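You operate a simulated robot arm through the tools that you are given. There is no shell and no other tool.

You are at the controls of a simulated two-armed robot. One attempt, no reset.

Task
Wash the greasy cream plate and lay it on the dish rack.
Fine: soap the yellow brush on the green bar, scrub, brush back, then dip the plate in the red basin till the suds are gone. Set down upright: yellow dish brush. What is to be rubbed or washed off counts as gone when no trace of it is left.
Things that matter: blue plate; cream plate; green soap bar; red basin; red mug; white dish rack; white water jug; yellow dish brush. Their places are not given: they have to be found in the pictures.

It is judged by the outcome, as a careful person would: the job done as asked, and still so three seconds after it is handed in. It fails if anything else is knocked over, pushed out of place, dropped, spilled or broken.

Robot
Two 7-joint arms with two-finger parallel grippers on one trunk that stands fixed in place. Base frame: the origin is at the foot of the trunk, x ahead of it, y to its left, z up; the work surface is at about z = 88. Readings come in cm, degrees, newtons and seconds.
The left shoulder is at [8, 13.1, 94.7], the right one opposite. With the tool pointing down near the work surface each hand reaches from about 38 to 84 cm from the base axis, measured 20 degrees to its own side. Payload 1.57 kg a hand.
Tool frame (each hand has its own): the origin (TCP) lies between the finger pads and is the grasp point; the fingertips stand 3 cm ahead of it; z points along the fingers, y is the line along which they close. Largest opening 11 cm; finger width 2.4, thickness 1.2; the body of the gripper, 4.8 by 11.2 cm, starts 7.8 cm behind the TCP.
Orientation is told as [roll, pitch, yaw] about the base's x, y, z axes, in that order, counted from this pose: with the fingers straight down and closing along the base's y, the tool's x points along the base's -x, its y along +y and its z along -z.

Tools
- The arms move only by the tool arm_command. It takes "left_deltas", "right_deltas" or both (then of equal length, played together; a hand with none holds still); each is a list of rows, each an object of numbers (a shift or turn left out is 0, a gripper value left out holds the last): "grip": the gripper command, from -1 (fully open) to 1 (shut), values between in proportion; "dx", "dy", "dz": the shift along the base's x, y, z in cm; "ax", "ay", "az": the turn, a rotation vector about the base's x, y, z in degrees. In form: [{"grip": .., "dx": .., "dy": .., "dz": .., "ax": .., "ay": .., "az": ..}, ...]. A call has 1 to 20 rows; each row shifts and turns the commanded pose from where the row before left it. A row lasts 0.2 s, in which the tool goes at most 5 cm and 8.6 degrees; a call with a longer step from one row to the next is refused whole, and so is a gripper value outside its range. Where a pose cannot be reached the arm comes as near as it can. A force on the tool above 40 N (or 10 N above the force at the start of the call, whichever is more), or a blocked arm, ends the call early, and 0.2 s more pass. The fingers move at their own pace (about 10.8 cm/s each) and stop on an object; they squeeze with about 33 N. The grip force told is the motor's: it shows also when the fingers shut on nothing. Time passes only in rows, and 0.2 s behind the last, so rows that do not move let the fingers close. It gives the time, the measured TCP pose, the force on the tool (base axes), the opening and the grip force at its end, in the units of the frame above (readings bear some noise), with the torque about the TCP (base axes, N m) and any sound that the robot's microphone picked up.
- Cameras (640 x 400 px; columns grow to the right, rows downward): "scene" is now at [-7.07, -5.99, 143.12]; the picture's right is [-0.66, -0.76, 0.00], its down [-0.34, 0.29, -0.90] and it looks along [0.68, -0.59, -0.45] (base axes); focal length 273 px, centre (320, 200). "left" rides on the left gripper at [7, -1.6, -14.1] in its tool frame; the picture's right is [0.23, 0.97, 0.00], its down [-0.86, 0.20, -0.48] and it looks along [-0.47, 0.11, 0.88] (tool axes); focal length 222 px, centre (320, 200). "right" rides on the right gripper at [7, 1.6, -14.1] in its tool frame; the picture's right is [-0.23, 0.97, 0.00], its down [-0.86, -0.20, -0.48] and it looks along [-0.47, -0.11, 0.88] (tool axes); focal length 222 px, centre (320, 200).
- get_image(camera): a new picture of that camera. No time passes.
- head_to(pan, tilt): turns the head with the scene camera to pan (to the left, within 109 degrees either way) and tilt (down, from -29 to 69), counted from straight ahead of the robot. It gives what a move gives.
- measure_at(camera, pixels): for up to 12 pixels [column, row] of the newest picture of that camera ("zoom" is the newest enlarged one), the place [x, y, z] in the base frame of the surface seen there, good to about 0.3 cm. No time passes.
- zoom(camera, box): a new picture of the part [left, top, right, bottom] of that camera's present view, enlarged. No time passes.
- hand_in(): hands the job in; it is judged then, once.

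Open the grippers and draw the arms clear of the work before you hand the job in, unless the task says otherwise.

The tools are called after "Call:" as a command line: name --argument value ..., lists and objects as JSON in quotes. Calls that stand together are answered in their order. arm_command: Moves the arms, as the interface text tells. Its arguments: {"type":"object","properties":{"left_deltas":{"type":"array","items":{"type":"object","properties":{"grip":{"type":"number"},"dx":{"type":"number"},"dy":{"type":"number"},"dz":{"type":"number"},"ax":{"type":"number"},"ay":{"type":"number"},"az":{"type":"number"}}}},"right_deltas":{"type":"array","items":{"type":"object","properties":{"grip":{"type":"number"},"dx":{"type":"number"},"dy":{"type":"number"},"dz":{"type":"number"},"ax":{"type":"number"},"ay":{"type":"number"},"az":{"type":"number"}}}}},"required":[]} The other tools are called the same way: head_to (pan, tilt) turns the head that bears the scene camera; get_image (camera) takes a picture; measure_at (camera, pixels) gives the place of the surface under pixels of a picture; zoom (camera, box) takes an enlarged picture of a part of a camera's view; hand_in () hands the job in.

At the start:

```text
time_s: 0.0
left_eef_pos: [42.54, -7.37, 134.0]
left_orientation: [0.1, 0.0, 0.0]
left_contact_force: [-1.0, 0.5, -0.4]
left_moment: [0.0, -0.02, -0.03]
left_gripper_width: 10.96
left_gripper_force: 0.1
right_eef_pos: [28.43, -42.56, 131.45]
right_orientation: [0.0, 0.0, -0.1]
right_contact_force: [0.4, -0.1, -0.2]
right_moment: [0.0, -0.01, -0.02]
right_gripper_width: 11.02
right_gripper_force: 0.1
head pan, tilt (commanded): [-40.9, 26.4]
```

scene: 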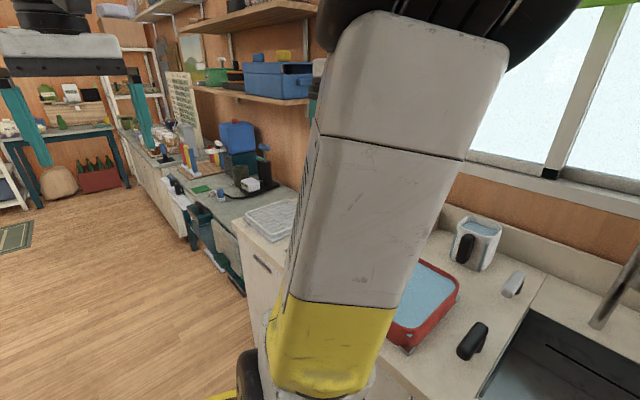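
right: 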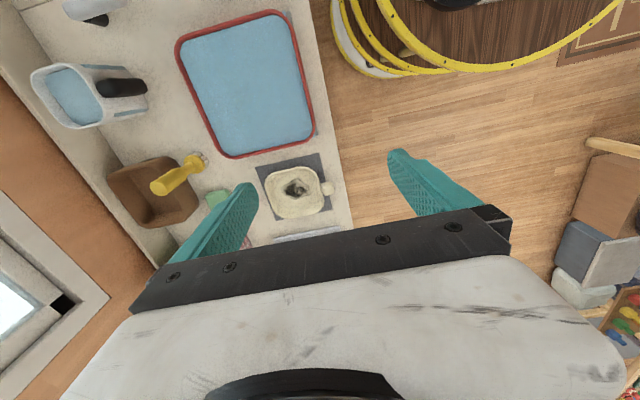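
left: 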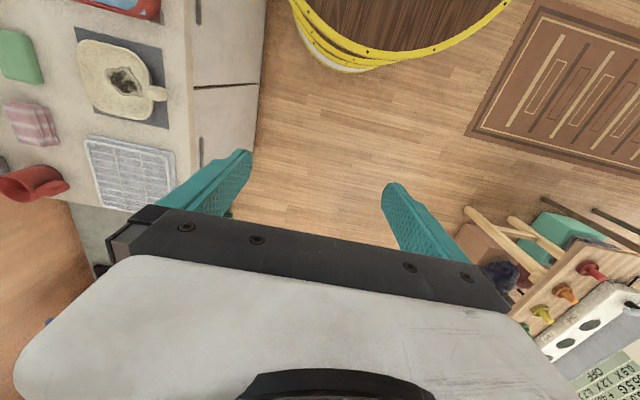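

The pictures show the red basin, cream plate with a brown smear, the brush in a brown holder, green bar, rack and jug, partly hidden by an arm. I take fresh pictures and measure the main objects from the right and left cameras.

Call:
zoom --camera "right" --box '[20, 0, 360, 250]'

Call:
zoom --camera "left" --box '[0, 0, 200, 240]'

Call:
get_image --camera "scene"

Call:
get_image --camera "right"

Call:
get_image --camera "left"

```text
1.60 times, centred on (190, 125) of right
```

zoom: 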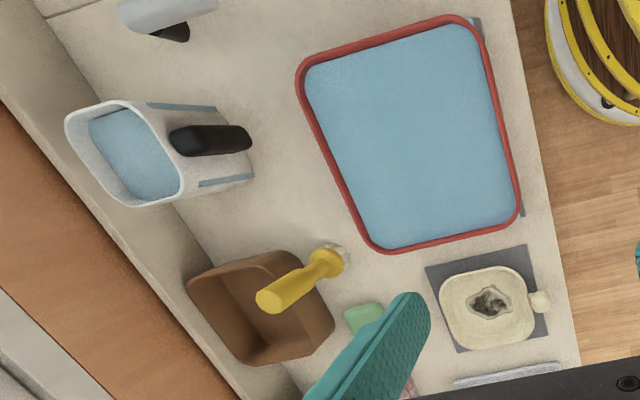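

```text
1.67 times, centred on (100, 120) of left
```

zoom: 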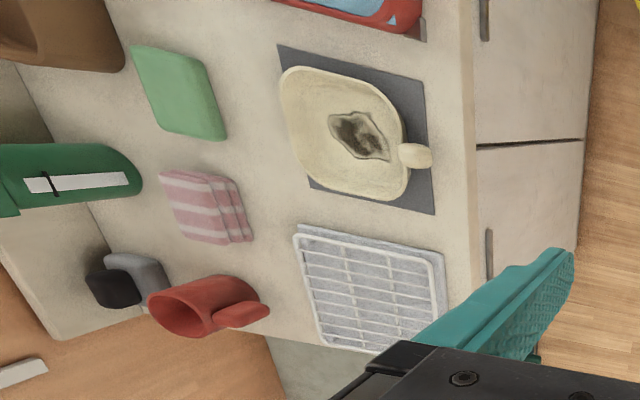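

```text
taken
```

scene: 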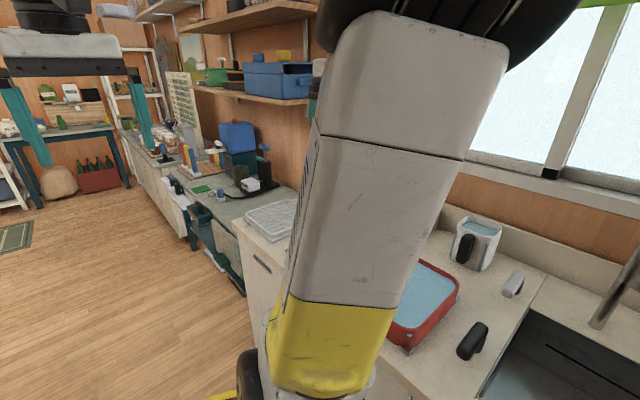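

```text
taken
```

right: 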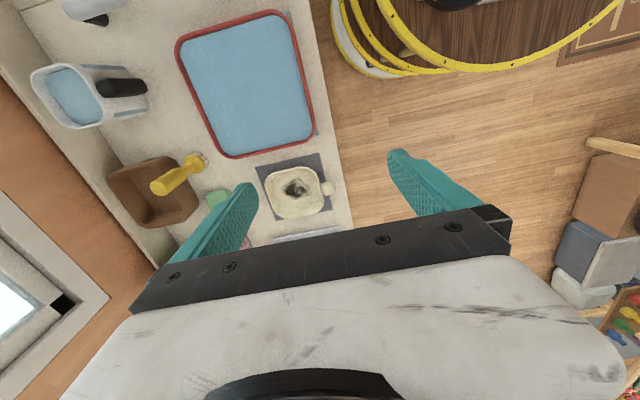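

```text
taken
```

left: 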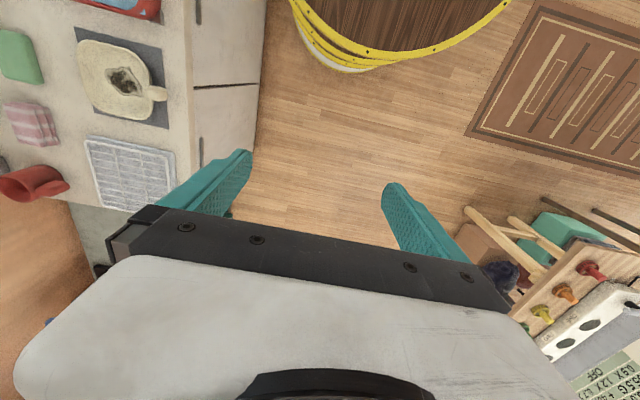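

The basin, plate, brush and jug are in the right picture; the rack, plate, soap, cloth and mug in the left. I measure the key points in both.

Call:
measure_at --camera "right" --pixels '[[177, 45], [278, 12], [314, 130], [224, 156], [245, 80], [200, 160], [160, 188], [265, 190], [328, 188], [293, 188], [218, 195], [110, 170]]'

Call:
measure_at --camera "left" --pixels '[[85, 138], [172, 152], [175, 210], [100, 207], [80, 45], [155, 93], [150, 65], [100, 108], [20, 55], [120, 80], [128, 180], [77, 30]]'

```text
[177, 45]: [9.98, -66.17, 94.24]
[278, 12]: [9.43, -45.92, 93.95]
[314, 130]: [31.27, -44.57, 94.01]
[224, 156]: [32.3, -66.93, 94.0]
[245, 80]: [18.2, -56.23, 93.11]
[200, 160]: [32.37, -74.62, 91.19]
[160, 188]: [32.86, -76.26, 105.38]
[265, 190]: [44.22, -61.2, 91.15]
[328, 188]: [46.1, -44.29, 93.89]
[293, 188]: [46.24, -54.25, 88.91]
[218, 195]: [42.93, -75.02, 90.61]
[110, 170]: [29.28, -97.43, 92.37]
```

```text
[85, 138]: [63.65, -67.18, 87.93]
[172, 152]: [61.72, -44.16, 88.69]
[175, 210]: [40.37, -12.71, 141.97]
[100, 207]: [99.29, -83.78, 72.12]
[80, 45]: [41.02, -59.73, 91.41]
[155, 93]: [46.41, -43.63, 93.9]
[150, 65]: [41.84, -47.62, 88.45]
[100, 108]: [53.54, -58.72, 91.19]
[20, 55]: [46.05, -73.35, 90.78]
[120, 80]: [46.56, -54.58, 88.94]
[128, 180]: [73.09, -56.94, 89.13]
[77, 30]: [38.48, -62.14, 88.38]
```

The brush stands near (32,-75) with its handle top at z≈105; the plate centre is near (46.5,-54.5) with its lug at (46,-44,94). The left arm blocks the head camera, so I draw the left hand back to the left and up, then look.

Call:
arm_command --left_deltas '[{"dy": 4}, {"dy": 4}, {"dy": 4}, {"dy": 4}, {"dy": 4}, {"dy": 4}, {"dy": 4}, {"dy": 4}]'

Call:
head_to --pan -55 --tilt 38

Call:
get_image --camera "scene"

```text
time_s: 1.8
left_eef_pos: [42.76, 24.97, 133.98]
left_orientation: [-0.1, 0.0, -0.1]
left_contact_force: [0.7, -0.6, -0.3]
left_moment: [0.0, 0.0, 0.0]
left_gripper_width: 11.01
left_gripper_force: 0.1
right_eef_pos: [28.43, -42.67, 131.54]
right_orientation: [0.1, 0.0, 0.1]
right_contact_force: [0.2, -0.2, -0.1]
right_moment: [0.01, 0.01, 0.01]
right_gripper_width: 10.97
right_gripper_force: 0.0
head pan, tilt (commanded): [-40.9, 26.4]
```

```text
time_s: 2.6
left_eef_pos: [42.63, 24.88, 134.06]
left_orientation: [0.0, 0.0, 0.0]
left_contact_force: [-0.3, 0.0, -0.2]
left_moment: [-0.03, 0.0, -0.03]
left_gripper_width: 11.04
left_gripper_force: 0.0
right_eef_pos: [28.41, -42.52, 131.5]
right_orientation: [0.0, 0.0, 0.1]
right_contact_force: [-0.6, -0.5, -0.3]
right_moment: [-0.05, 0.03, -0.02]
right_gripper_width: 11.02
right_gripper_force: 0.1
head pan, tilt (commanded): [-55.0, 38.0]
```

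```text
taken
```

scene: 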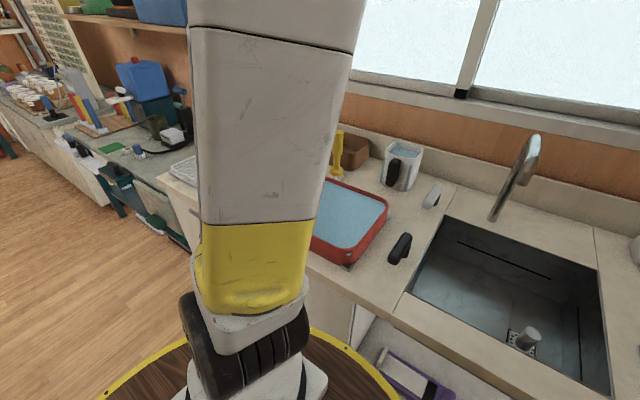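

The right upper arm blocks the head's view. I shift the right hand outward, high above everything, to see more with its camera and free the head's view.

Call:
arm_command --right_deltas '[{"dy": -3, "dx": 1}, {"dy": -3, "dx": 1}, {"dy": -3, "dx": 1}, {"dy": -3, "dx": 1}, {"dy": -3, "dx": 1}, {"dy": -3, "dx": 1}]'

Call:
get_image --camera "scene"

Call:
get_image --camera "right"

```text
time_s: 4.0
left_eef_pos: [42.69, 24.98, 134.03]
left_orientation: [-0.1, 0.0, 0.0]
left_contact_force: [0.1, 0.5, -0.1]
left_moment: [-0.05, 0.0, -0.04]
left_gripper_width: 11.02
left_gripper_force: 0.0
right_eef_pos: [34.34, -60.12, 131.52]
right_orientation: [-0.1, -0.1, 0.1]
right_contact_force: [-0.4, 0.1, -0.4]
right_moment: [-0.06, 0.01, 0.0]
right_gripper_width: 11.02
right_gripper_force: 0.1
head pan, tilt (commanded): [-55.0, 38.0]
```

```text
taken
```

scene: 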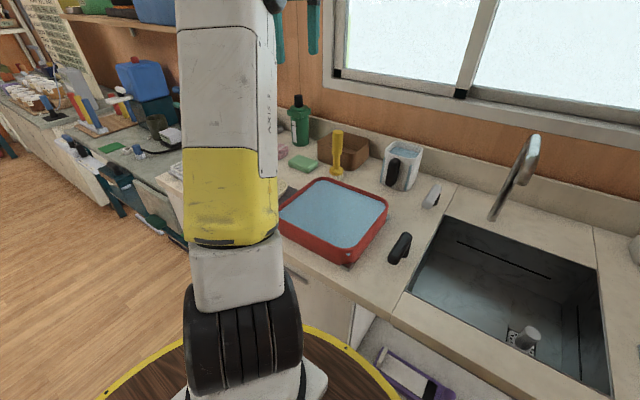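

```text
taken
```

right: 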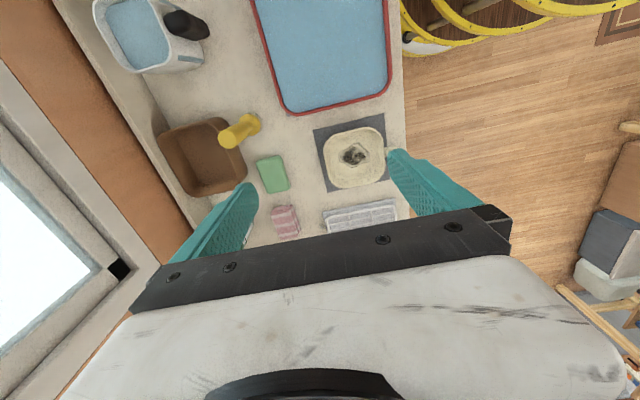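

The brush at scene (338,155) stands upright on its head beside the brown box. I zoom in on it and measure soap, brush, box, jug, plate and rack.

Call:
zoom --camera "scene" --box '[270, 90, 450, 210]'

Call:
measure_at --camera "right" --pixels '[[250, 122], [228, 138], [259, 163], [286, 157], [291, 188], [265, 192], [274, 175], [353, 153], [329, 130], [375, 135], [380, 180], [332, 183]]'

Call:
measure_at --camera "scene" --pixels '[[338, 133], [338, 145], [338, 155], [338, 165], [337, 175], [330, 173], [345, 173], [350, 140], [305, 158], [291, 160], [318, 165], [300, 172]]'

```text
3.33 times, centred on (360, 150) of scene
```

zoom: 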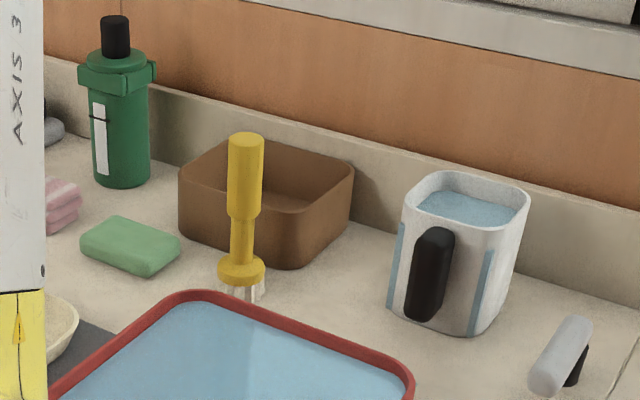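

```text
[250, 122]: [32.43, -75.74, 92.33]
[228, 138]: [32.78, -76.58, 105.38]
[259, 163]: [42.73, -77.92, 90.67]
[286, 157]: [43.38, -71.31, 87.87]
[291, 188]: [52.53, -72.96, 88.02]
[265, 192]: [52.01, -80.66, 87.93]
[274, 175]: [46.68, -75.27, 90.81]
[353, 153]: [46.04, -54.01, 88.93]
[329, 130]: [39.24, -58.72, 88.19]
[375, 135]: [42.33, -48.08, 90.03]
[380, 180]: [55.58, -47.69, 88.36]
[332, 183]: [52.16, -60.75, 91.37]
```

```text
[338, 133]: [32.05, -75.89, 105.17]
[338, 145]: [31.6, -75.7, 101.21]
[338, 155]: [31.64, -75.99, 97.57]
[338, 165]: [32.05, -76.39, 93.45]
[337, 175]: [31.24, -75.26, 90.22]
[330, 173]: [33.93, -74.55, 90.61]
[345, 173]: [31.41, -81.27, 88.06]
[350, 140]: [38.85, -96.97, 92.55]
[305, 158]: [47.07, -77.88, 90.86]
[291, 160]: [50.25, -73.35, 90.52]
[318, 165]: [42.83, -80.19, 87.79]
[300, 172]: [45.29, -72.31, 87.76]
```

The brush's handle axis is near (32.5,-76.2), handle from about z 97 to 105.4, head collar at about 92. I move the right hand to a spot above and behind the plate for a close look at the plate, lug, soap and rack.

Call:
arm_command --right_deltas '[{"dy": 2, "dz": -3}, {"dy": 2, "dz": -3}, {"dy": 1, "dx": 1, "dz": -3}, {"dx": 1, "dz": -2}, {"dx": 1, "dz": -2}]'

Call:
get_image --camera "right"

Call:
get_image --camera "scene"

```text
time_s: 5.2
left_eef_pos: [42.65, 25.01, 134.0]
left_orientation: [0.0, 0.0, 0.0]
left_contact_force: [-0.5, 0.3, -0.1]
left_moment: [0.0, 0.03, 0.01]
left_gripper_width: 11.01
left_gripper_force: 0.1
right_eef_pos: [37.38, -55.35, 118.42]
right_orientation: [-0.1, 0.1, 0.1]
right_contact_force: [-0.1, 0.3, 0.9]
right_moment: [0.01, -0.02, -0.01]
right_gripper_width: 10.98
right_gripper_force: 0.0
head pan, tilt (commanded): [-55.0, 38.0]
```

```text
taken
```

right: 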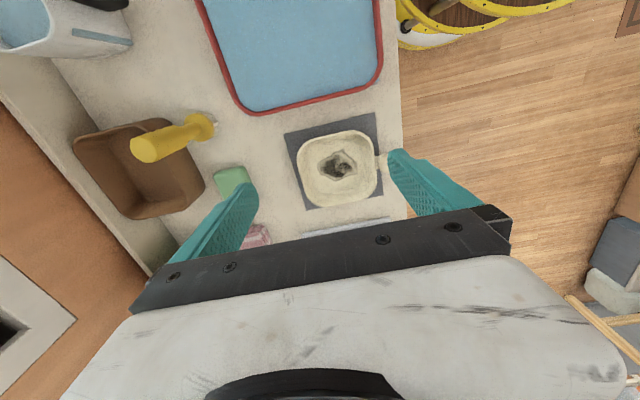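

```text
taken
```

scene: 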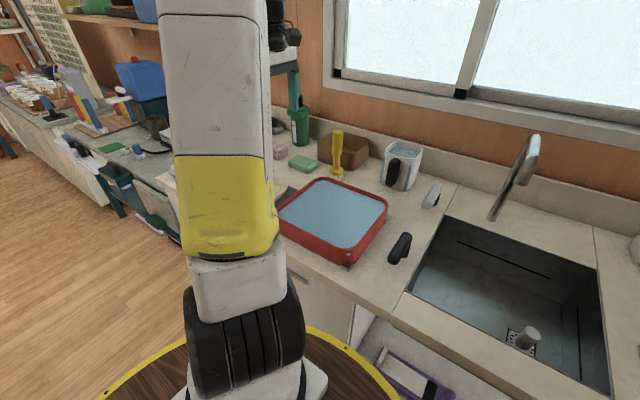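

I zoom on the plate at (338,165) in the right picture to see its lug and rim.

Call:
zoom --camera "right" --box '[270, 100, 430, 220]'

Call:
measure_at --camera "zoom" --pixels '[[432, 252], [455, 270], [415, 255], [130, 220], [270, 130], [285, 385], [270, 255], [240, 230], [300, 270], [200, 330], [360, 330], [60, 120]]'

```text
3.33 times, centred on (350, 160) of right
```

zoom: 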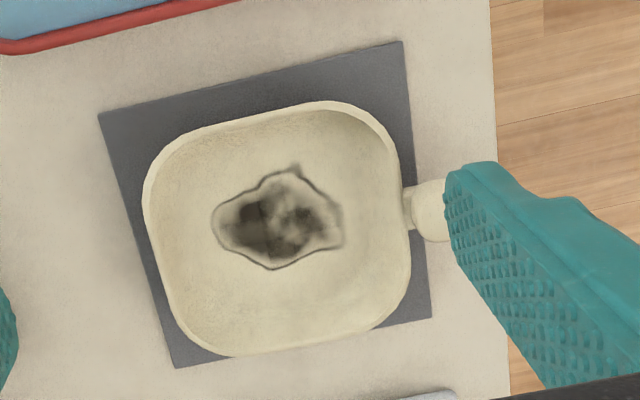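

```text
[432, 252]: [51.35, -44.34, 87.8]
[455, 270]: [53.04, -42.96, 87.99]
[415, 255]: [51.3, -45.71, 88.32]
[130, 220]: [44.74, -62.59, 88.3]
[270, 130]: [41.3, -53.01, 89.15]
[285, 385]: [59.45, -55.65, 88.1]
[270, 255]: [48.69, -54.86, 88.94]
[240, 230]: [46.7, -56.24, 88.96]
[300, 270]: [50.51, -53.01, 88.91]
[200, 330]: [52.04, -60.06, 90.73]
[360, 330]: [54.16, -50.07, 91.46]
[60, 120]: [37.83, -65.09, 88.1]
```

I measure the lug around zoom (430,210), the stain's extents and the rim mid-sides.

Call:
measure_at --camera "zoom" --pixels '[[430, 208], [430, 188], [430, 235], [411, 210], [213, 225], [342, 242], [298, 168], [270, 267], [270, 106], [146, 200], [404, 200], [260, 353]]'

Call:
measure_at --camera "scene" --pixels '[[320, 152], [345, 155], [350, 170], [367, 158], [325, 135], [337, 177], [400, 145], [412, 150], [400, 188], [390, 185], [430, 195], [300, 130]]'

```text
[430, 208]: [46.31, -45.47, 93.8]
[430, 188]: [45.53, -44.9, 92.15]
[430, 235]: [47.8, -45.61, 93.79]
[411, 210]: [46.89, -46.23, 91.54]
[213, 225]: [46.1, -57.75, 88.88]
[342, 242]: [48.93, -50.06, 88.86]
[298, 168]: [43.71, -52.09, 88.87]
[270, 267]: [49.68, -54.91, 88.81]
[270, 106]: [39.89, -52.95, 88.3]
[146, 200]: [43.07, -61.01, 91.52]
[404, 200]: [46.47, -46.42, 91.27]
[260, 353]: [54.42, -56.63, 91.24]
```

```text
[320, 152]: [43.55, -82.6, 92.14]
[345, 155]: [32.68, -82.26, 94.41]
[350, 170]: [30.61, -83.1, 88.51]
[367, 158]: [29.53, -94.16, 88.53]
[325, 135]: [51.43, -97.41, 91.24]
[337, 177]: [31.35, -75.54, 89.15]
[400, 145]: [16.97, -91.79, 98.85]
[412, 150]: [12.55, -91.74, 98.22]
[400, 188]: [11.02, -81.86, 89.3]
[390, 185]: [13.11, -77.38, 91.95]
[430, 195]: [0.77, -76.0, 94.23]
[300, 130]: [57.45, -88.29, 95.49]
```

The box rim near the brush is only at z≈94.5, below where my fingertips will be. I zoom on the brush in the right camera to pin down its axis and handle width.

Call:
zoom --camera "right" --box '[60, 90, 260, 240]'

Call:
measure_at --camera "zoom" --pixels '[[270, 180], [300, 190], [250, 165], [285, 160], [262, 205], [470, 130], [440, 120], [420, 150], [500, 115], [180, 140], [440, 300], [540, 290]]'

```text
2.67 times, centred on (160, 165) of right
```

zoom: 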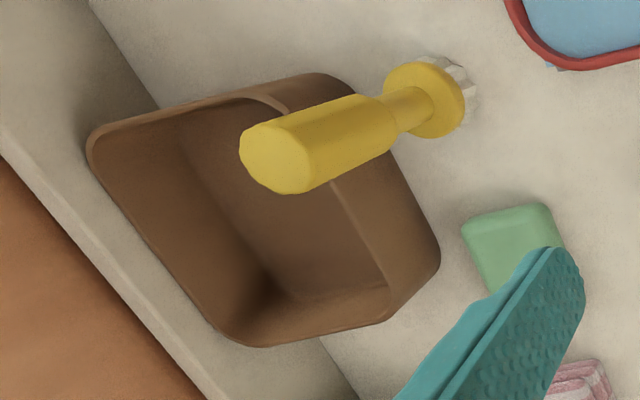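

```text
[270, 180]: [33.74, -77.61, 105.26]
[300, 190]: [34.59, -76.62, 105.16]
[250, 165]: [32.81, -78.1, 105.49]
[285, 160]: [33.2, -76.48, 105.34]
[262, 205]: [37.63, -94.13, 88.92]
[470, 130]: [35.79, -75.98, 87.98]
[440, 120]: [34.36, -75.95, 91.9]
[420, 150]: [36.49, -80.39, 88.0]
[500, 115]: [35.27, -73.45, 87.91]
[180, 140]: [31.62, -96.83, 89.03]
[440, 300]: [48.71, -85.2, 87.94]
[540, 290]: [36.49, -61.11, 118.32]
```

Averaging the readings, the brush axis is near (32.9,-76.9), handle about 3 cm thick. I move the right hand over it at the present height, open.

Call:
arm_command --right_deltas '[{"grip": -1, "dx": -0.75, "dy": -3.6}, {"dx": -0.75, "dy": -3.6}, {"dx": -0.75, "dy": -3.6}, {"dx": -0.75, "dy": -3.6}, {"dx": -0.75, "dy": -3.6}, {"dx": -0.75, "dy": -3.5}, {"dz": -1}]'

Call:
get_image --camera "scene"

Call:
get_image --camera "right"

```text
time_s: 6.8
left_eef_pos: [42.76, 24.88, 133.95]
left_orientation: [-0.1, -0.1, -0.1]
left_contact_force: [0.5, -0.1, -0.3]
left_moment: [0.01, -0.02, 0.02]
left_gripper_width: 11.02
left_gripper_force: 0.1
right_eef_pos: [32.77, -76.99, 117.18]
right_orientation: [0.2, 0.1, 0.1]
right_contact_force: [0.2, -0.3, 0.3]
right_moment: [0.04, 0.0, -0.01]
right_gripper_width: 11.0
right_gripper_force: 0.0
head pan, tilt (commanded): [-55.0, 38.0]
```

```text
taken
```

scene: 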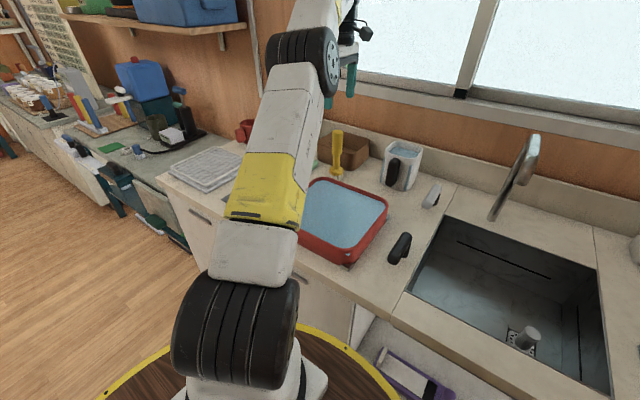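

```text
taken
```

right: 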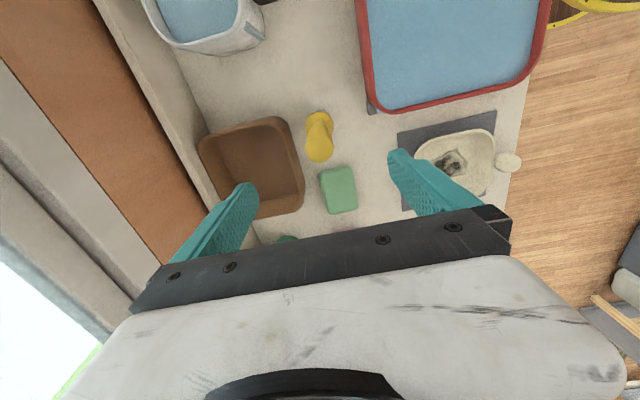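

The handle top appears at (319,150), which is where the tool axis crosses z=105. I measure it to confirm before descending.

Call:
measure_at --camera "right" --pixels '[[319, 150], [310, 150], [329, 150], [319, 140], [319, 158], [319, 118], [338, 172], [327, 200], [356, 208], [350, 172], [338, 190], [262, 130]]'

```text
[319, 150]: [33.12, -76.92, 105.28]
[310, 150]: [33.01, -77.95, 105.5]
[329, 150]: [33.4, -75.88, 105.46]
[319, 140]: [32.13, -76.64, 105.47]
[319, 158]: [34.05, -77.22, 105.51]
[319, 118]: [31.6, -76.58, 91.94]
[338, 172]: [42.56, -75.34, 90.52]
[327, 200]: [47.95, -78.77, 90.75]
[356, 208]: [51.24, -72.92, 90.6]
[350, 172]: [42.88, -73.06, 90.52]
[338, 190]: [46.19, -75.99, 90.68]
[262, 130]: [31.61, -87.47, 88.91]
```

The brush top is centred at (33.1,-76.9,105.4). I descend straight to TCP z≈101.3 and close the fingers on the handle.

Call:
arm_command --right_deltas '[{"dx": 0.3, "dz": -3}, {"dz": -3}, {"dz": -3}, {"dz": -3}, {"dz": -2.5}, {"dz": -1.4}, {"grip": -0.3}, {"grip": 0.2}, {"grip": 1}, {"grip": 1}, {"grip": 1}]'

Call:
get_image --camera "right"

Call:
get_image --camera "scene"

```text
time_s: 9.2
left_eef_pos: [42.77, 24.88, 134.16]
left_orientation: [0.0, 0.0, 0.0]
left_contact_force: [0.1, -0.6, 0.1]
left_moment: [0.01, 0.02, 0.02]
left_gripper_width: 11.03
left_gripper_force: 0.1
right_eef_pos: [33.18, -77.24, 101.41]
right_orientation: [0.0, 0.0, 0.0]
right_contact_force: [-0.1, -1.2, 1.0]
right_moment: [0.01, -0.02, 0.0]
right_gripper_width: 3.32
right_gripper_force: 32.9
head pan, tilt (commanded): [-55.0, 38.0]
```

```text
taken
```

right: 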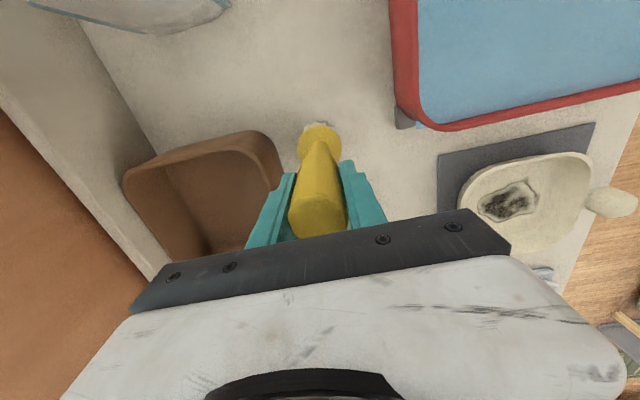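

```text
taken
```

scene: 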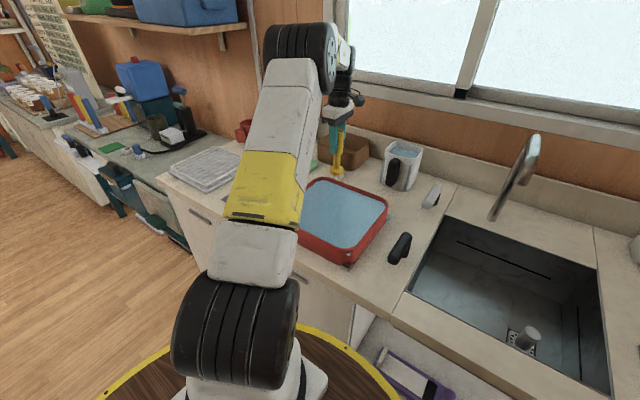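

The handle is held at 3.3 cm with the bristle tips 13.4 cm below the TCP. I lift 6 cm and move over the soap centre (46.3,-75.7).

Call:
arm_command --right_deltas '[{"dz": 2}, {"dz": 2}, {"dz": 2}, {"dx": 3, "dy": 0.4}, {"dx": 3, "dy": 0.4}, {"dx": 3, "dy": 0.4}, {"dx": 3, "dy": 0.3}, {"dx": 1}]'

Call:
get_image --camera "right"

Call:
get_image --camera "scene"

```text
time_s: 11.0
left_eef_pos: [42.68, 24.94, 134.11]
left_orientation: [-0.1, 0.0, 0.0]
left_contact_force: [0.2, -0.2, -0.7]
left_moment: [0.02, 0.02, -0.03]
left_gripper_width: 11.0
left_gripper_force: 0.1
right_eef_pos: [46.1, -75.23, 107.51]
right_orientation: [0.2, 0.0, -0.1]
right_contact_force: [-0.9, 0.5, -0.5]
right_moment: [-0.05, -0.01, 0.0]
right_gripper_width: 3.3
right_gripper_force: 32.8
head pan, tilt (commanded): [-55.0, 38.0]
```

```text
taken
```

right: 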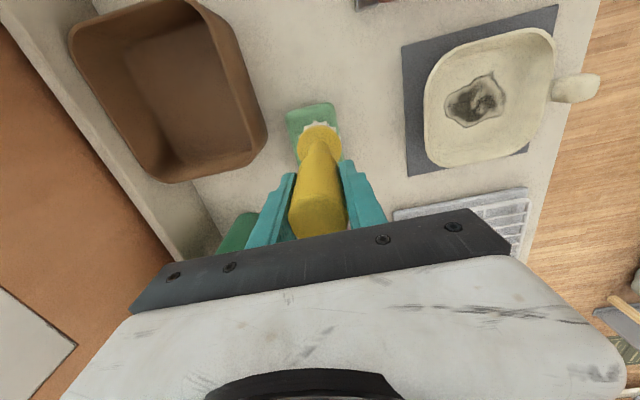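

```text
taken
```

scene: 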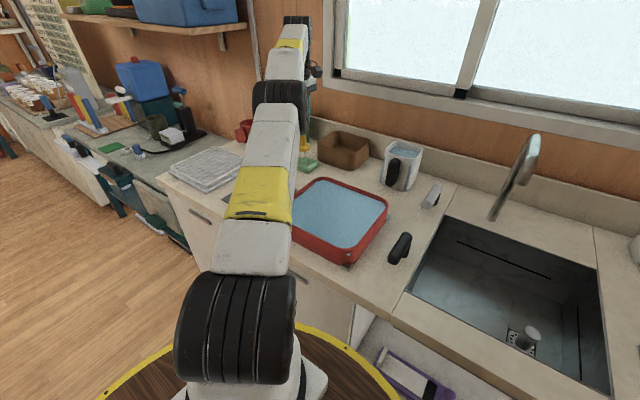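

The brush is above the soap. I lower it gently to touch, watching the force.

Call:
arm_command --right_deltas '[{"dz": -1, "dx": 0.2, "dy": -0.3}, {"dz": -1}, {"dz": -0.8}, {"dz": -0.4}, {"dz": -0.2}]'

Call:
get_image --camera "right"

```text
time_s: 12.2
left_eef_pos: [42.68, 24.92, 134.02]
left_orientation: [0.0, 0.0, 0.0]
left_contact_force: [-0.1, 0.3, -0.9]
left_moment: [0.0, -0.01, 0.02]
left_gripper_width: 11.0
left_gripper_force: 0.0
right_eef_pos: [46.37, -75.56, 104.16]
right_orientation: [0.0, -0.1, 0.0]
right_contact_force: [0.0, 1.2, 5.4]
right_moment: [0.07, 0.12, -0.02]
right_gripper_width: 3.34
right_gripper_force: 32.9
right hand out of reach, approached as far as the arm can: row 1
head pan, tilt (commanded): [-55.0, 38.0]
```

```text
taken
```

right: 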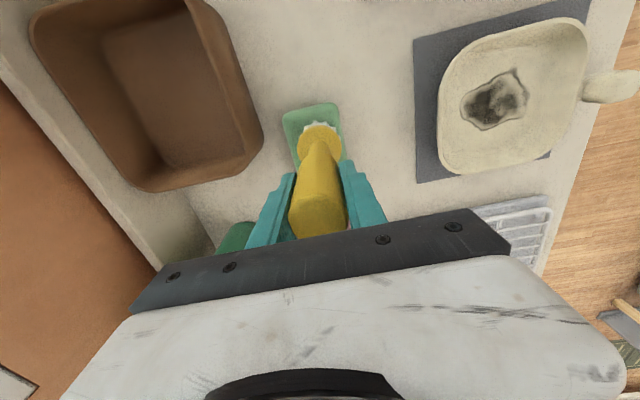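

The brush touches the soap at about 5 N. I rub with small strokes back and forth.

Call:
arm_command --right_deltas '[{"dx": -0.7}, {"dx": -0.7}, {"dx": 0.7}, {"dx": 0.7}, {"dx": -0.7}, {"dx": -0.7}, {"dx": 0.7}, {"dx": 0.7}, {"dx": -0.7}, {"dx": -0.7}, {"dx": 0.7}, {"dx": 0.7}]'

Call:
zoom --camera "right" --box '[240, 80, 400, 200]'

Call:
get_image --camera "scene"

```text
time_s: 14.8
left_eef_pos: [42.64, 24.97, 134.17]
left_orientation: [0.0, 0.0, 0.1]
left_contact_force: [0.0, 0.6, -0.7]
left_moment: [-0.02, -0.01, -0.02]
left_gripper_width: 10.99
left_gripper_force: 0.0
right_eef_pos: [46.14, -75.61, 104.18]
right_orientation: [0.1, 0.2, -0.2]
right_contact_force: [-11.3, 5.6, 16.1]
right_moment: [0.78, 1.24, 0.08]
right_gripper_width: 3.33
right_gripper_force: 33.0
head pan, tilt (commanded): [-55.0, 38.0]
```

```text
3.33 times, centred on (320, 140) of right
```

zoom: 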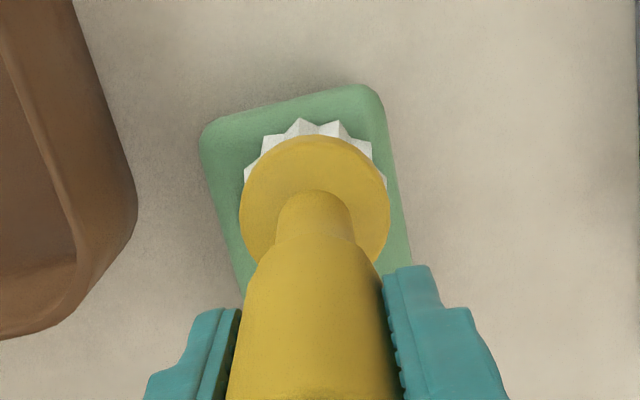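

```text
taken
```

scene: 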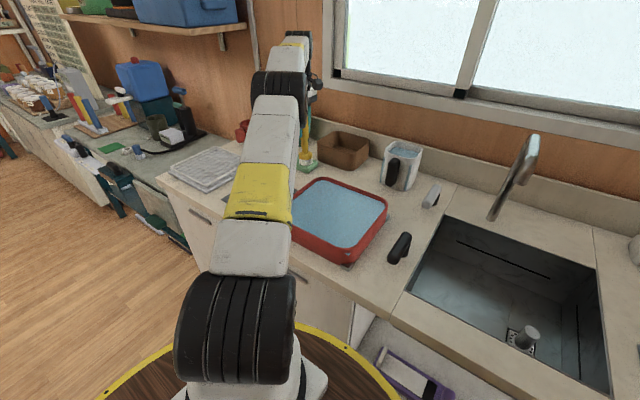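

Lateral force rose to -11 N with 16 N down, so I stop, lift the brush 4 cm clear of the soap and look at the bristles and soap.

Call:
arm_command --right_deltas '[{"dz": 1}, {"dz": 1.5}, {"dz": 1.5}]'

Call:
zoom --camera "right" --box '[240, 80, 400, 200]'

Call:
zoom --camera "scene" --box '[270, 90, 370, 190]'

```text
time_s: 15.6
left_eef_pos: [42.68, 24.96, 134.04]
left_orientation: [0.1, 0.0, 0.0]
left_contact_force: [0.2, -0.9, -0.3]
left_moment: [0.02, 0.02, -0.01]
left_gripper_width: 10.98
left_gripper_force: 0.0
right_eef_pos: [46.1, -75.16, 107.92]
right_orientation: [0.1, 0.1, 0.0]
right_contact_force: [0.3, 0.0, -0.7]
right_moment: [0.02, -0.02, 0.01]
right_gripper_width: 3.3
right_gripper_force: 33.3
right hand out of reach, approached as far as the arm can: row 3
head pan, tilt (commanded): [-55.0, 38.0]
```

```text
3.33 times, centred on (320, 140) of right
```

zoom: 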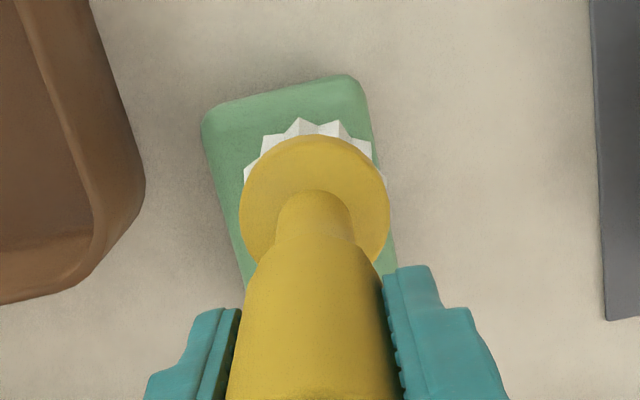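

```text
4.00 times, centred on (320, 140) of scene
```

zoom: 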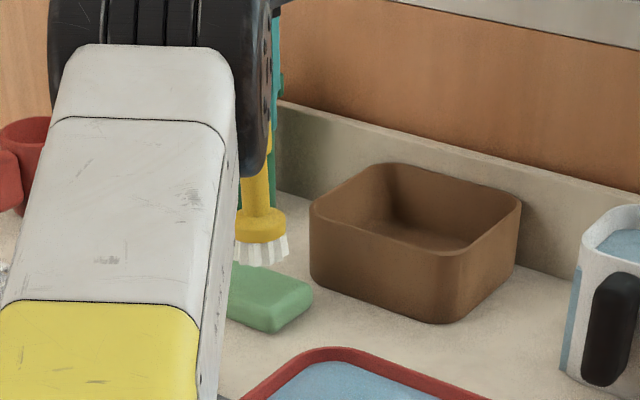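

The soap hasn't moved. I zoom in harder on the bristles at scene (335,152) to look for soap on them.

Call:
zoom --camera "scene" --box '[320, 135, 352, 155]'

Call:
measure_at --camera "right" --pixels '[[318, 104], [295, 112], [330, 102], [300, 130], [336, 130], [298, 118], [320, 120], [295, 145]]'

```text
16.00 times, centred on (336, 145) of scene
```

zoom: 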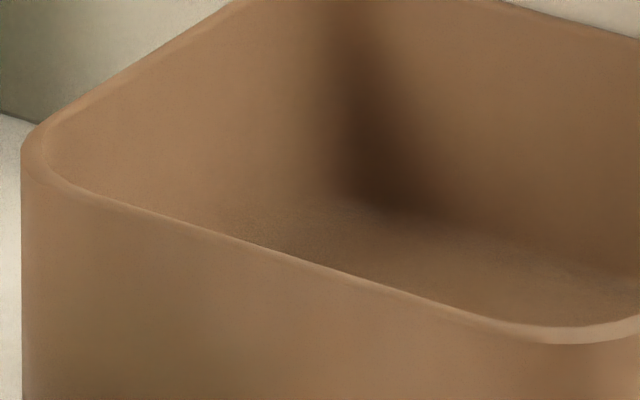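

```text
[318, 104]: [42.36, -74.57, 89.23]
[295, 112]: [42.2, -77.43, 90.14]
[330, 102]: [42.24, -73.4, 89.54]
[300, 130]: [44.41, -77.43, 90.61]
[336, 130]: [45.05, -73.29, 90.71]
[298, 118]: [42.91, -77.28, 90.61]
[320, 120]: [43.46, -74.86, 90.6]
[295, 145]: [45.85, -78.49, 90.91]
```

The bristles are at about scene (306,152); I zoom there.

Call:
zoom --camera "scene" --box '[290, 140, 322, 160]'

```text
16.00 times, centred on (306, 150) of scene
```

zoom: 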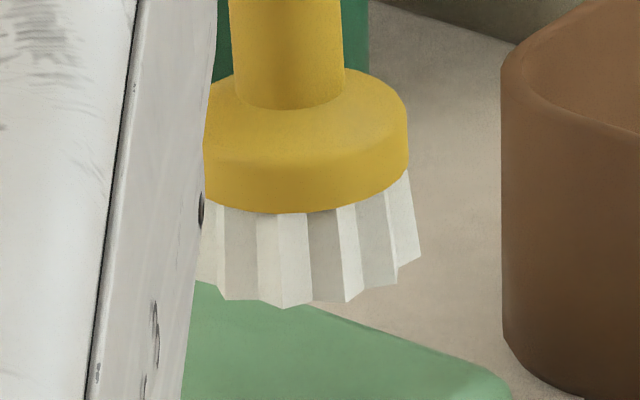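

The bristles look plain white, so I can't tell if soap was taken up. I rub again with lighter pressure and longer strokes of 2 cm along the bar.

Call:
arm_command --right_deltas '[{"dx": -0.6, "dy": -0.3, "dz": -1.2}, {"dz": -1.2}, {"dz": -0.8}, {"dz": -0.4}]'

```text
time_s: 16.6
left_eef_pos: [42.74, 25.06, 133.97]
left_orientation: [0.1, -0.1, 0.1]
left_contact_force: [0.2, 0.8, -0.4]
left_moment: [-0.01, 0.03, -0.02]
left_gripper_width: 11.01
left_gripper_force: 0.0
right_eef_pos: [45.38, -75.41, 104.38]
right_orientation: [0.0, 0.0, 0.0]
right_contact_force: [0.5, 0.3, -1.6]
right_moment: [0.0, 0.0, -0.02]
right_gripper_width: 3.31
right_gripper_force: 33.4
head pan, tilt (commanded): [-55.0, 38.0]
```

Not quite in contact yet (force about 0). I lower 0.25 cm and stroke along x, with a tiny pause.

Call:
arm_command --right_deltas '[{"dz": -0.15}, {"dz": -0.1}, {"dx": -0.5}, {"dx": -0.5}, {"dx": -0.5}]'

```text
time_s: 17.8
left_eef_pos: [42.75, 24.92, 134.11]
left_orientation: [0.0, 0.0, 0.0]
left_contact_force: [0.5, 0.0, 0.8]
left_moment: [0.01, -0.04, -0.01]
left_gripper_width: 10.98
left_gripper_force: 0.0
right_eef_pos: [43.96, -75.45, 104.19]
right_orientation: [-0.1, -0.1, 0.0]
right_contact_force: [5.4, -0.9, 10.0]
right_moment: [-0.21, -0.98, -0.07]
right_gripper_width: 3.3
right_gripper_force: 33.5
head pan, tilt (commanded): [-55.0, 38.0]
```

The brush slides with about 10 N down and 5 N drag. I raise it 0.1 cm and rub back and forth several times.

Call:
arm_command --right_deltas '[{"dx": 0.6, "dz": 0.08}, {"dx": 0.6}, {"dx": 0.6}, {"dx": -0.6}, {"dx": -0.6}, {"dx": -0.6}, {"dx": 0.6}, {"dx": 0.6}, {"dx": 0.6}, {"dx": -0.6}, {"dx": -0.6}, {"dx": -0.6}, {"dx": 0.6}, {"dx": 0.6}]'

Call:
zoom --camera "right" --box '[240, 80, 400, 200]'

Call:
zoom --camera "scene" --box '[285, 140, 333, 170]'

```text
time_s: 20.8
left_eef_pos: [42.75, 24.95, 134.02]
left_orientation: [0.0, -0.1, 0.0]
left_contact_force: [-0.7, 0.7, 0.3]
left_moment: [0.0, 0.01, 0.03]
left_gripper_width: 10.97
left_gripper_force: 0.0
right_eef_pos: [45.13, -75.51, 104.16]
right_orientation: [0.1, 0.0, 0.0]
right_contact_force: [0.1, -0.2, -1.5]
right_moment: [-0.03, -0.02, -0.03]
right_gripper_width: 3.31
right_gripper_force: 33.3
head pan, tilt (commanded): [-55.0, 38.0]
```

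```text
3.33 times, centred on (320, 140) of right
```

zoom: 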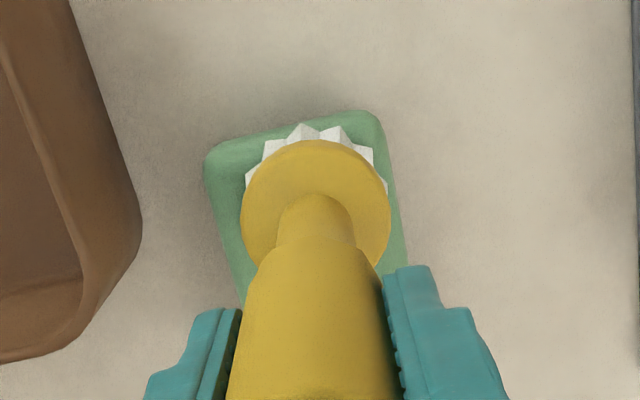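

```text
13.33 times, centred on (309, 155) of scene
```

zoom: 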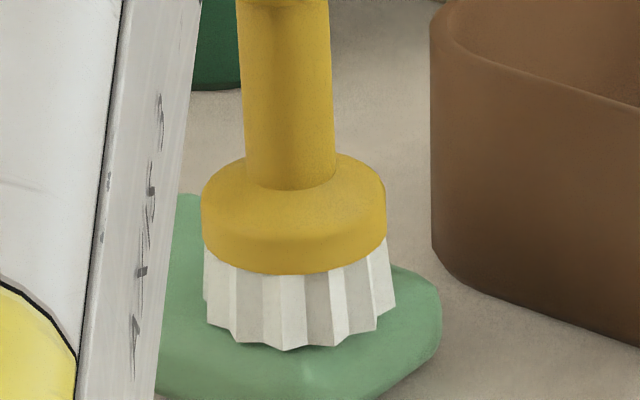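

Contact force faded to about zero, so the brush may have eased up slightly in the grip. I press 0.2 cm lower and do a few more strokes so the soaping is certain.

Call:
arm_command --right_deltas '[{"dz": -0.2}, {"dx": -0.5}, {"dx": -0.5}, {"dx": 0.5}, {"dx": 0.5}, {"dx": -0.5}, {"dx": -0.5}, {"dx": 0.5}, {"dx": 0.5}]'

Call:
zoom --camera "scene" --box '[285, 140, 333, 170]'

```text
time_s: 22.8
left_eef_pos: [42.59, 25.03, 134.13]
left_orientation: [0.0, 0.0, 0.0]
left_contact_force: [0.1, 0.2, -0.4]
left_moment: [0.01, -0.01, 0.02]
left_gripper_width: 11.02
left_gripper_force: 0.0
right_eef_pos: [44.95, -75.55, 104.05]
right_orientation: [0.0, 0.2, -0.1]
right_contact_force: [-11.4, 5.0, 17.3]
right_moment: [0.71, 1.2, 0.11]
right_gripper_width: 3.33
right_gripper_force: 32.9
head pan, tilt (commanded): [-55.0, 38.0]
```

```text
13.33 times, centred on (309, 155) of scene
```

zoom: 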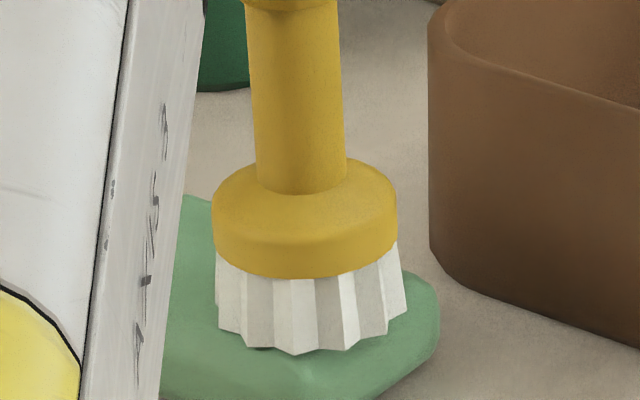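

The bar was pressed firmly and stayed put. I lift 6 cm and carry the brush over the plate's stain at (46.7,-54).

Call:
arm_command --right_deltas '[{"dz": 1}, {"dz": 1.5, "dy": 0.5}, {"dz": 1.5, "dy": 1}, {"dz": 1, "dy": 2}, {"dy": 3, "dx": 0.3}, {"dy": 3, "dx": 0.3}, {"dy": 3, "dx": 0.3}, {"dy": 3, "dx": 0.3}, {"dy": 3, "dx": 0.3}, {"dy": 2.5, "dx": 0.3}, {}]'

Call:
get_image --camera "right"

Call:
get_image --camera "scene"

```text
time_s: 25.2
left_eef_pos: [42.8, 24.95, 133.93]
left_orientation: [-0.1, 0.0, 0.0]
left_contact_force: [1.0, -0.3, -0.7]
left_moment: [0.01, -0.01, -0.01]
left_gripper_width: 10.99
left_gripper_force: 0.1
right_eef_pos: [46.68, -54.49, 108.96]
right_orientation: [0.1, 0.0, -0.1]
right_contact_force: [-0.3, -0.1, -0.6]
right_moment: [0.01, -0.01, 0.02]
right_gripper_width: 3.32
right_gripper_force: 33.2
head pan, tilt (commanded): [-55.0, 38.0]
```

```text
taken
```

right: 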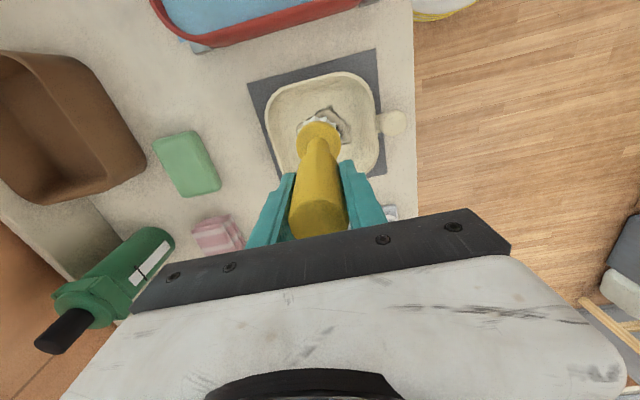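

```text
taken
```

scene: 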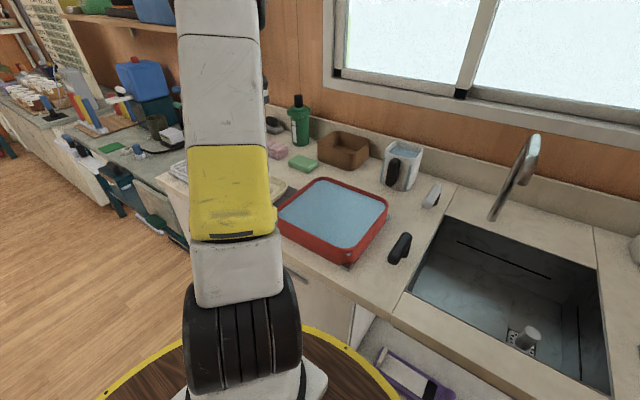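

The brush is over the stain at right-picture (320,130). I lower until the bristles just meet the plate floor (z≈88.9).

Call:
arm_command --right_deltas '[{"dz": -2, "dy": 0.4}, {"dz": -2}, {"dz": -1.5}, {"dz": -0.7}, {"dz": -0.3}, {"dz": -0.2}]'

Call:
get_image --camera "right"

```text
time_s: 26.6
left_eef_pos: [42.84, 24.89, 133.94]
left_orientation: [0.0, 0.1, 0.0]
left_contact_force: [0.7, 0.1, -0.5]
left_moment: [0.02, -0.02, -0.02]
left_gripper_width: 11.01
left_gripper_force: 0.0
right_eef_pos: [46.95, -54.32, 102.28]
right_orientation: [0.0, 0.0, 0.0]
right_contact_force: [0.3, -0.1, -0.7]
right_moment: [-0.03, -0.04, -0.02]
right_gripper_width: 3.33
right_gripper_force: 32.7
head pan, tilt (commanded): [-55.0, 38.0]
```

```text
taken
```

right: 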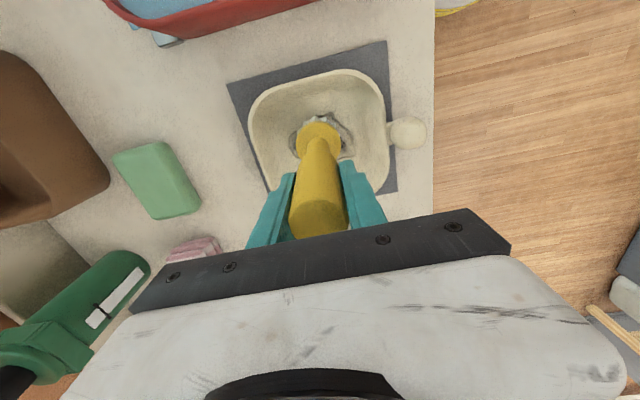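

No contact force yet. I lower in small steps and watch for a few newtons.

Call:
arm_command --right_deltas '[{"dz": -0.1}, {"dz": -0.1}]'

```text
time_s: 27.2
left_eef_pos: [42.69, 24.99, 134.0]
left_orientation: [0.0, 0.0, 0.0]
left_contact_force: [-0.8, -0.6, -0.6]
left_moment: [-0.01, -0.02, -0.01]
left_gripper_width: 10.99
left_gripper_force: 0.0
right_eef_pos: [46.85, -54.16, 102.17]
right_orientation: [-0.1, 0.0, 0.0]
right_contact_force: [-3.0, 0.7, 13.4]
right_moment: [0.19, 0.08, 0.05]
right_gripper_width: 3.31
right_gripper_force: 32.8
head pan, tilt (commanded): [-55.0, 38.0]
```

Contact at 13 N. I ease up slightly and start gentle strokes along y across the stain, checking that the plate stays put.

Call:
arm_command --right_deltas '[{"dz": 0.06, "dy": -0.5}, {"dy": -0.6}, {"dy": -0.6}, {"dy": -0.6}, {"dy": 0.6}, {"dy": 0.6}, {"dy": 0.6}, {"dy": 0.6}, {"dy": 0.6}, {"dy": 0.6}, {"dy": 0.6}, {"dy": -0.6}, {"dy": -0.6}, {"dy": -0.6}]'

Call:
get_image --camera "right"

Call:
zoom --camera "right" --box '[220, 40, 440, 200]'

```text
time_s: 30.2
left_eef_pos: [42.76, 25.0, 133.96]
left_orientation: [-0.1, 0.0, 0.0]
left_contact_force: [0.6, -0.2, -0.8]
left_moment: [-0.01, 0.0, 0.0]
left_gripper_width: 11.0
left_gripper_force: 0.0
right_eef_pos: [46.91, -54.01, 102.09]
right_orientation: [0.1, 0.1, 0.1]
right_contact_force: [0.5, 1.2, 1.2]
right_moment: [0.23, -0.05, 0.04]
right_gripper_width: 3.31
right_gripper_force: 32.9
head pan, tilt (commanded): [-55.0, 38.0]
```

```text
taken
```

right: 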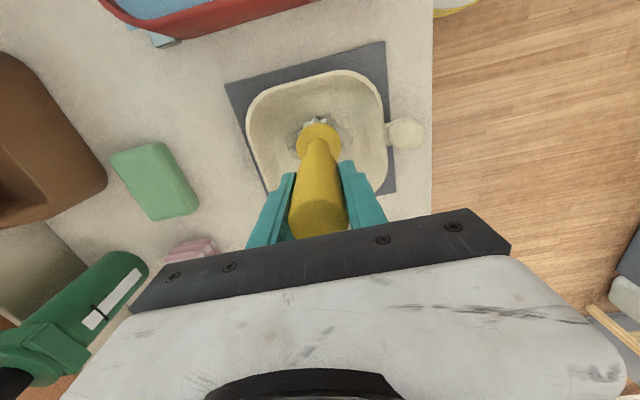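

```text
2.50 times, centred on (330, 120) of right
```

zoom: 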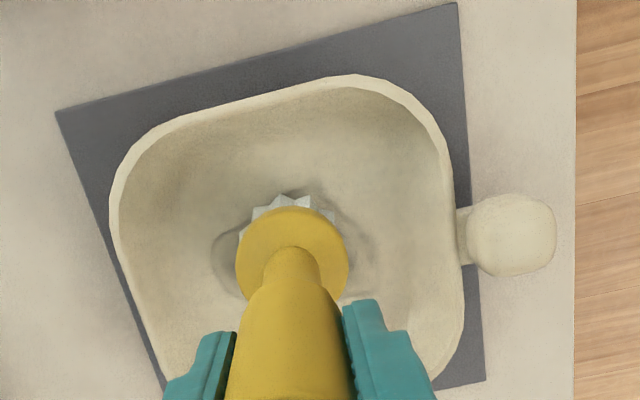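

The stain is fading and the plate has not moved. I continue scrubbing with a little more pressure, covering x 45–49 and y -57 to -51.

Call:
arm_command --right_deltas '[{"dz": -0.06, "dx": -0.7}, {"dx": -0.7, "dy": 0.3}, {"dy": 0.7}, {"dy": 0.7}, {"dy": 0.7}, {"dy": -0.8}, {"dy": -0.8}, {"dy": -0.8}, {"dy": -0.8}, {"dy": -0.8}, {"dy": -0.7}, {"dy": -0.7}, {"dx": 0.7}, {"dx": 0.7}, {"dy": 0.8}, {"dy": 0.8}, {"dy": 0.8}, {"dy": 0.8}, {"dy": 0.8}, {"dy": 0.8}]'

Call:
zoom --camera "right" --box '[220, 40, 440, 200]'

```text
time_s: 34.4
left_eef_pos: [42.6, 24.95, 133.91]
left_orientation: [0.0, 0.0, 0.0]
left_contact_force: [-0.9, -0.1, 0.3]
left_moment: [-0.02, -0.01, -0.04]
left_gripper_width: 11.0
left_gripper_force: 0.0
right_eef_pos: [46.9, -52.14, 102.06]
right_orientation: [0.0, 0.1, 0.0]
right_contact_force: [0.2, -6.1, 8.5]
right_moment: [-0.81, -0.2, -0.08]
right_gripper_width: 3.32
right_gripper_force: 32.6
head pan, tilt (commanded): [-55.0, 38.0]
```

```text
2.50 times, centred on (330, 120) of right
```

zoom: 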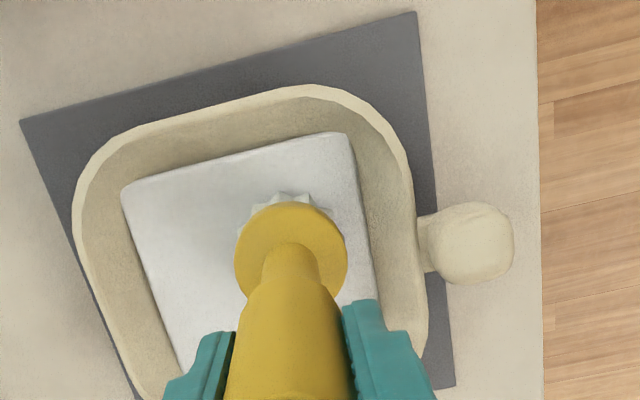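

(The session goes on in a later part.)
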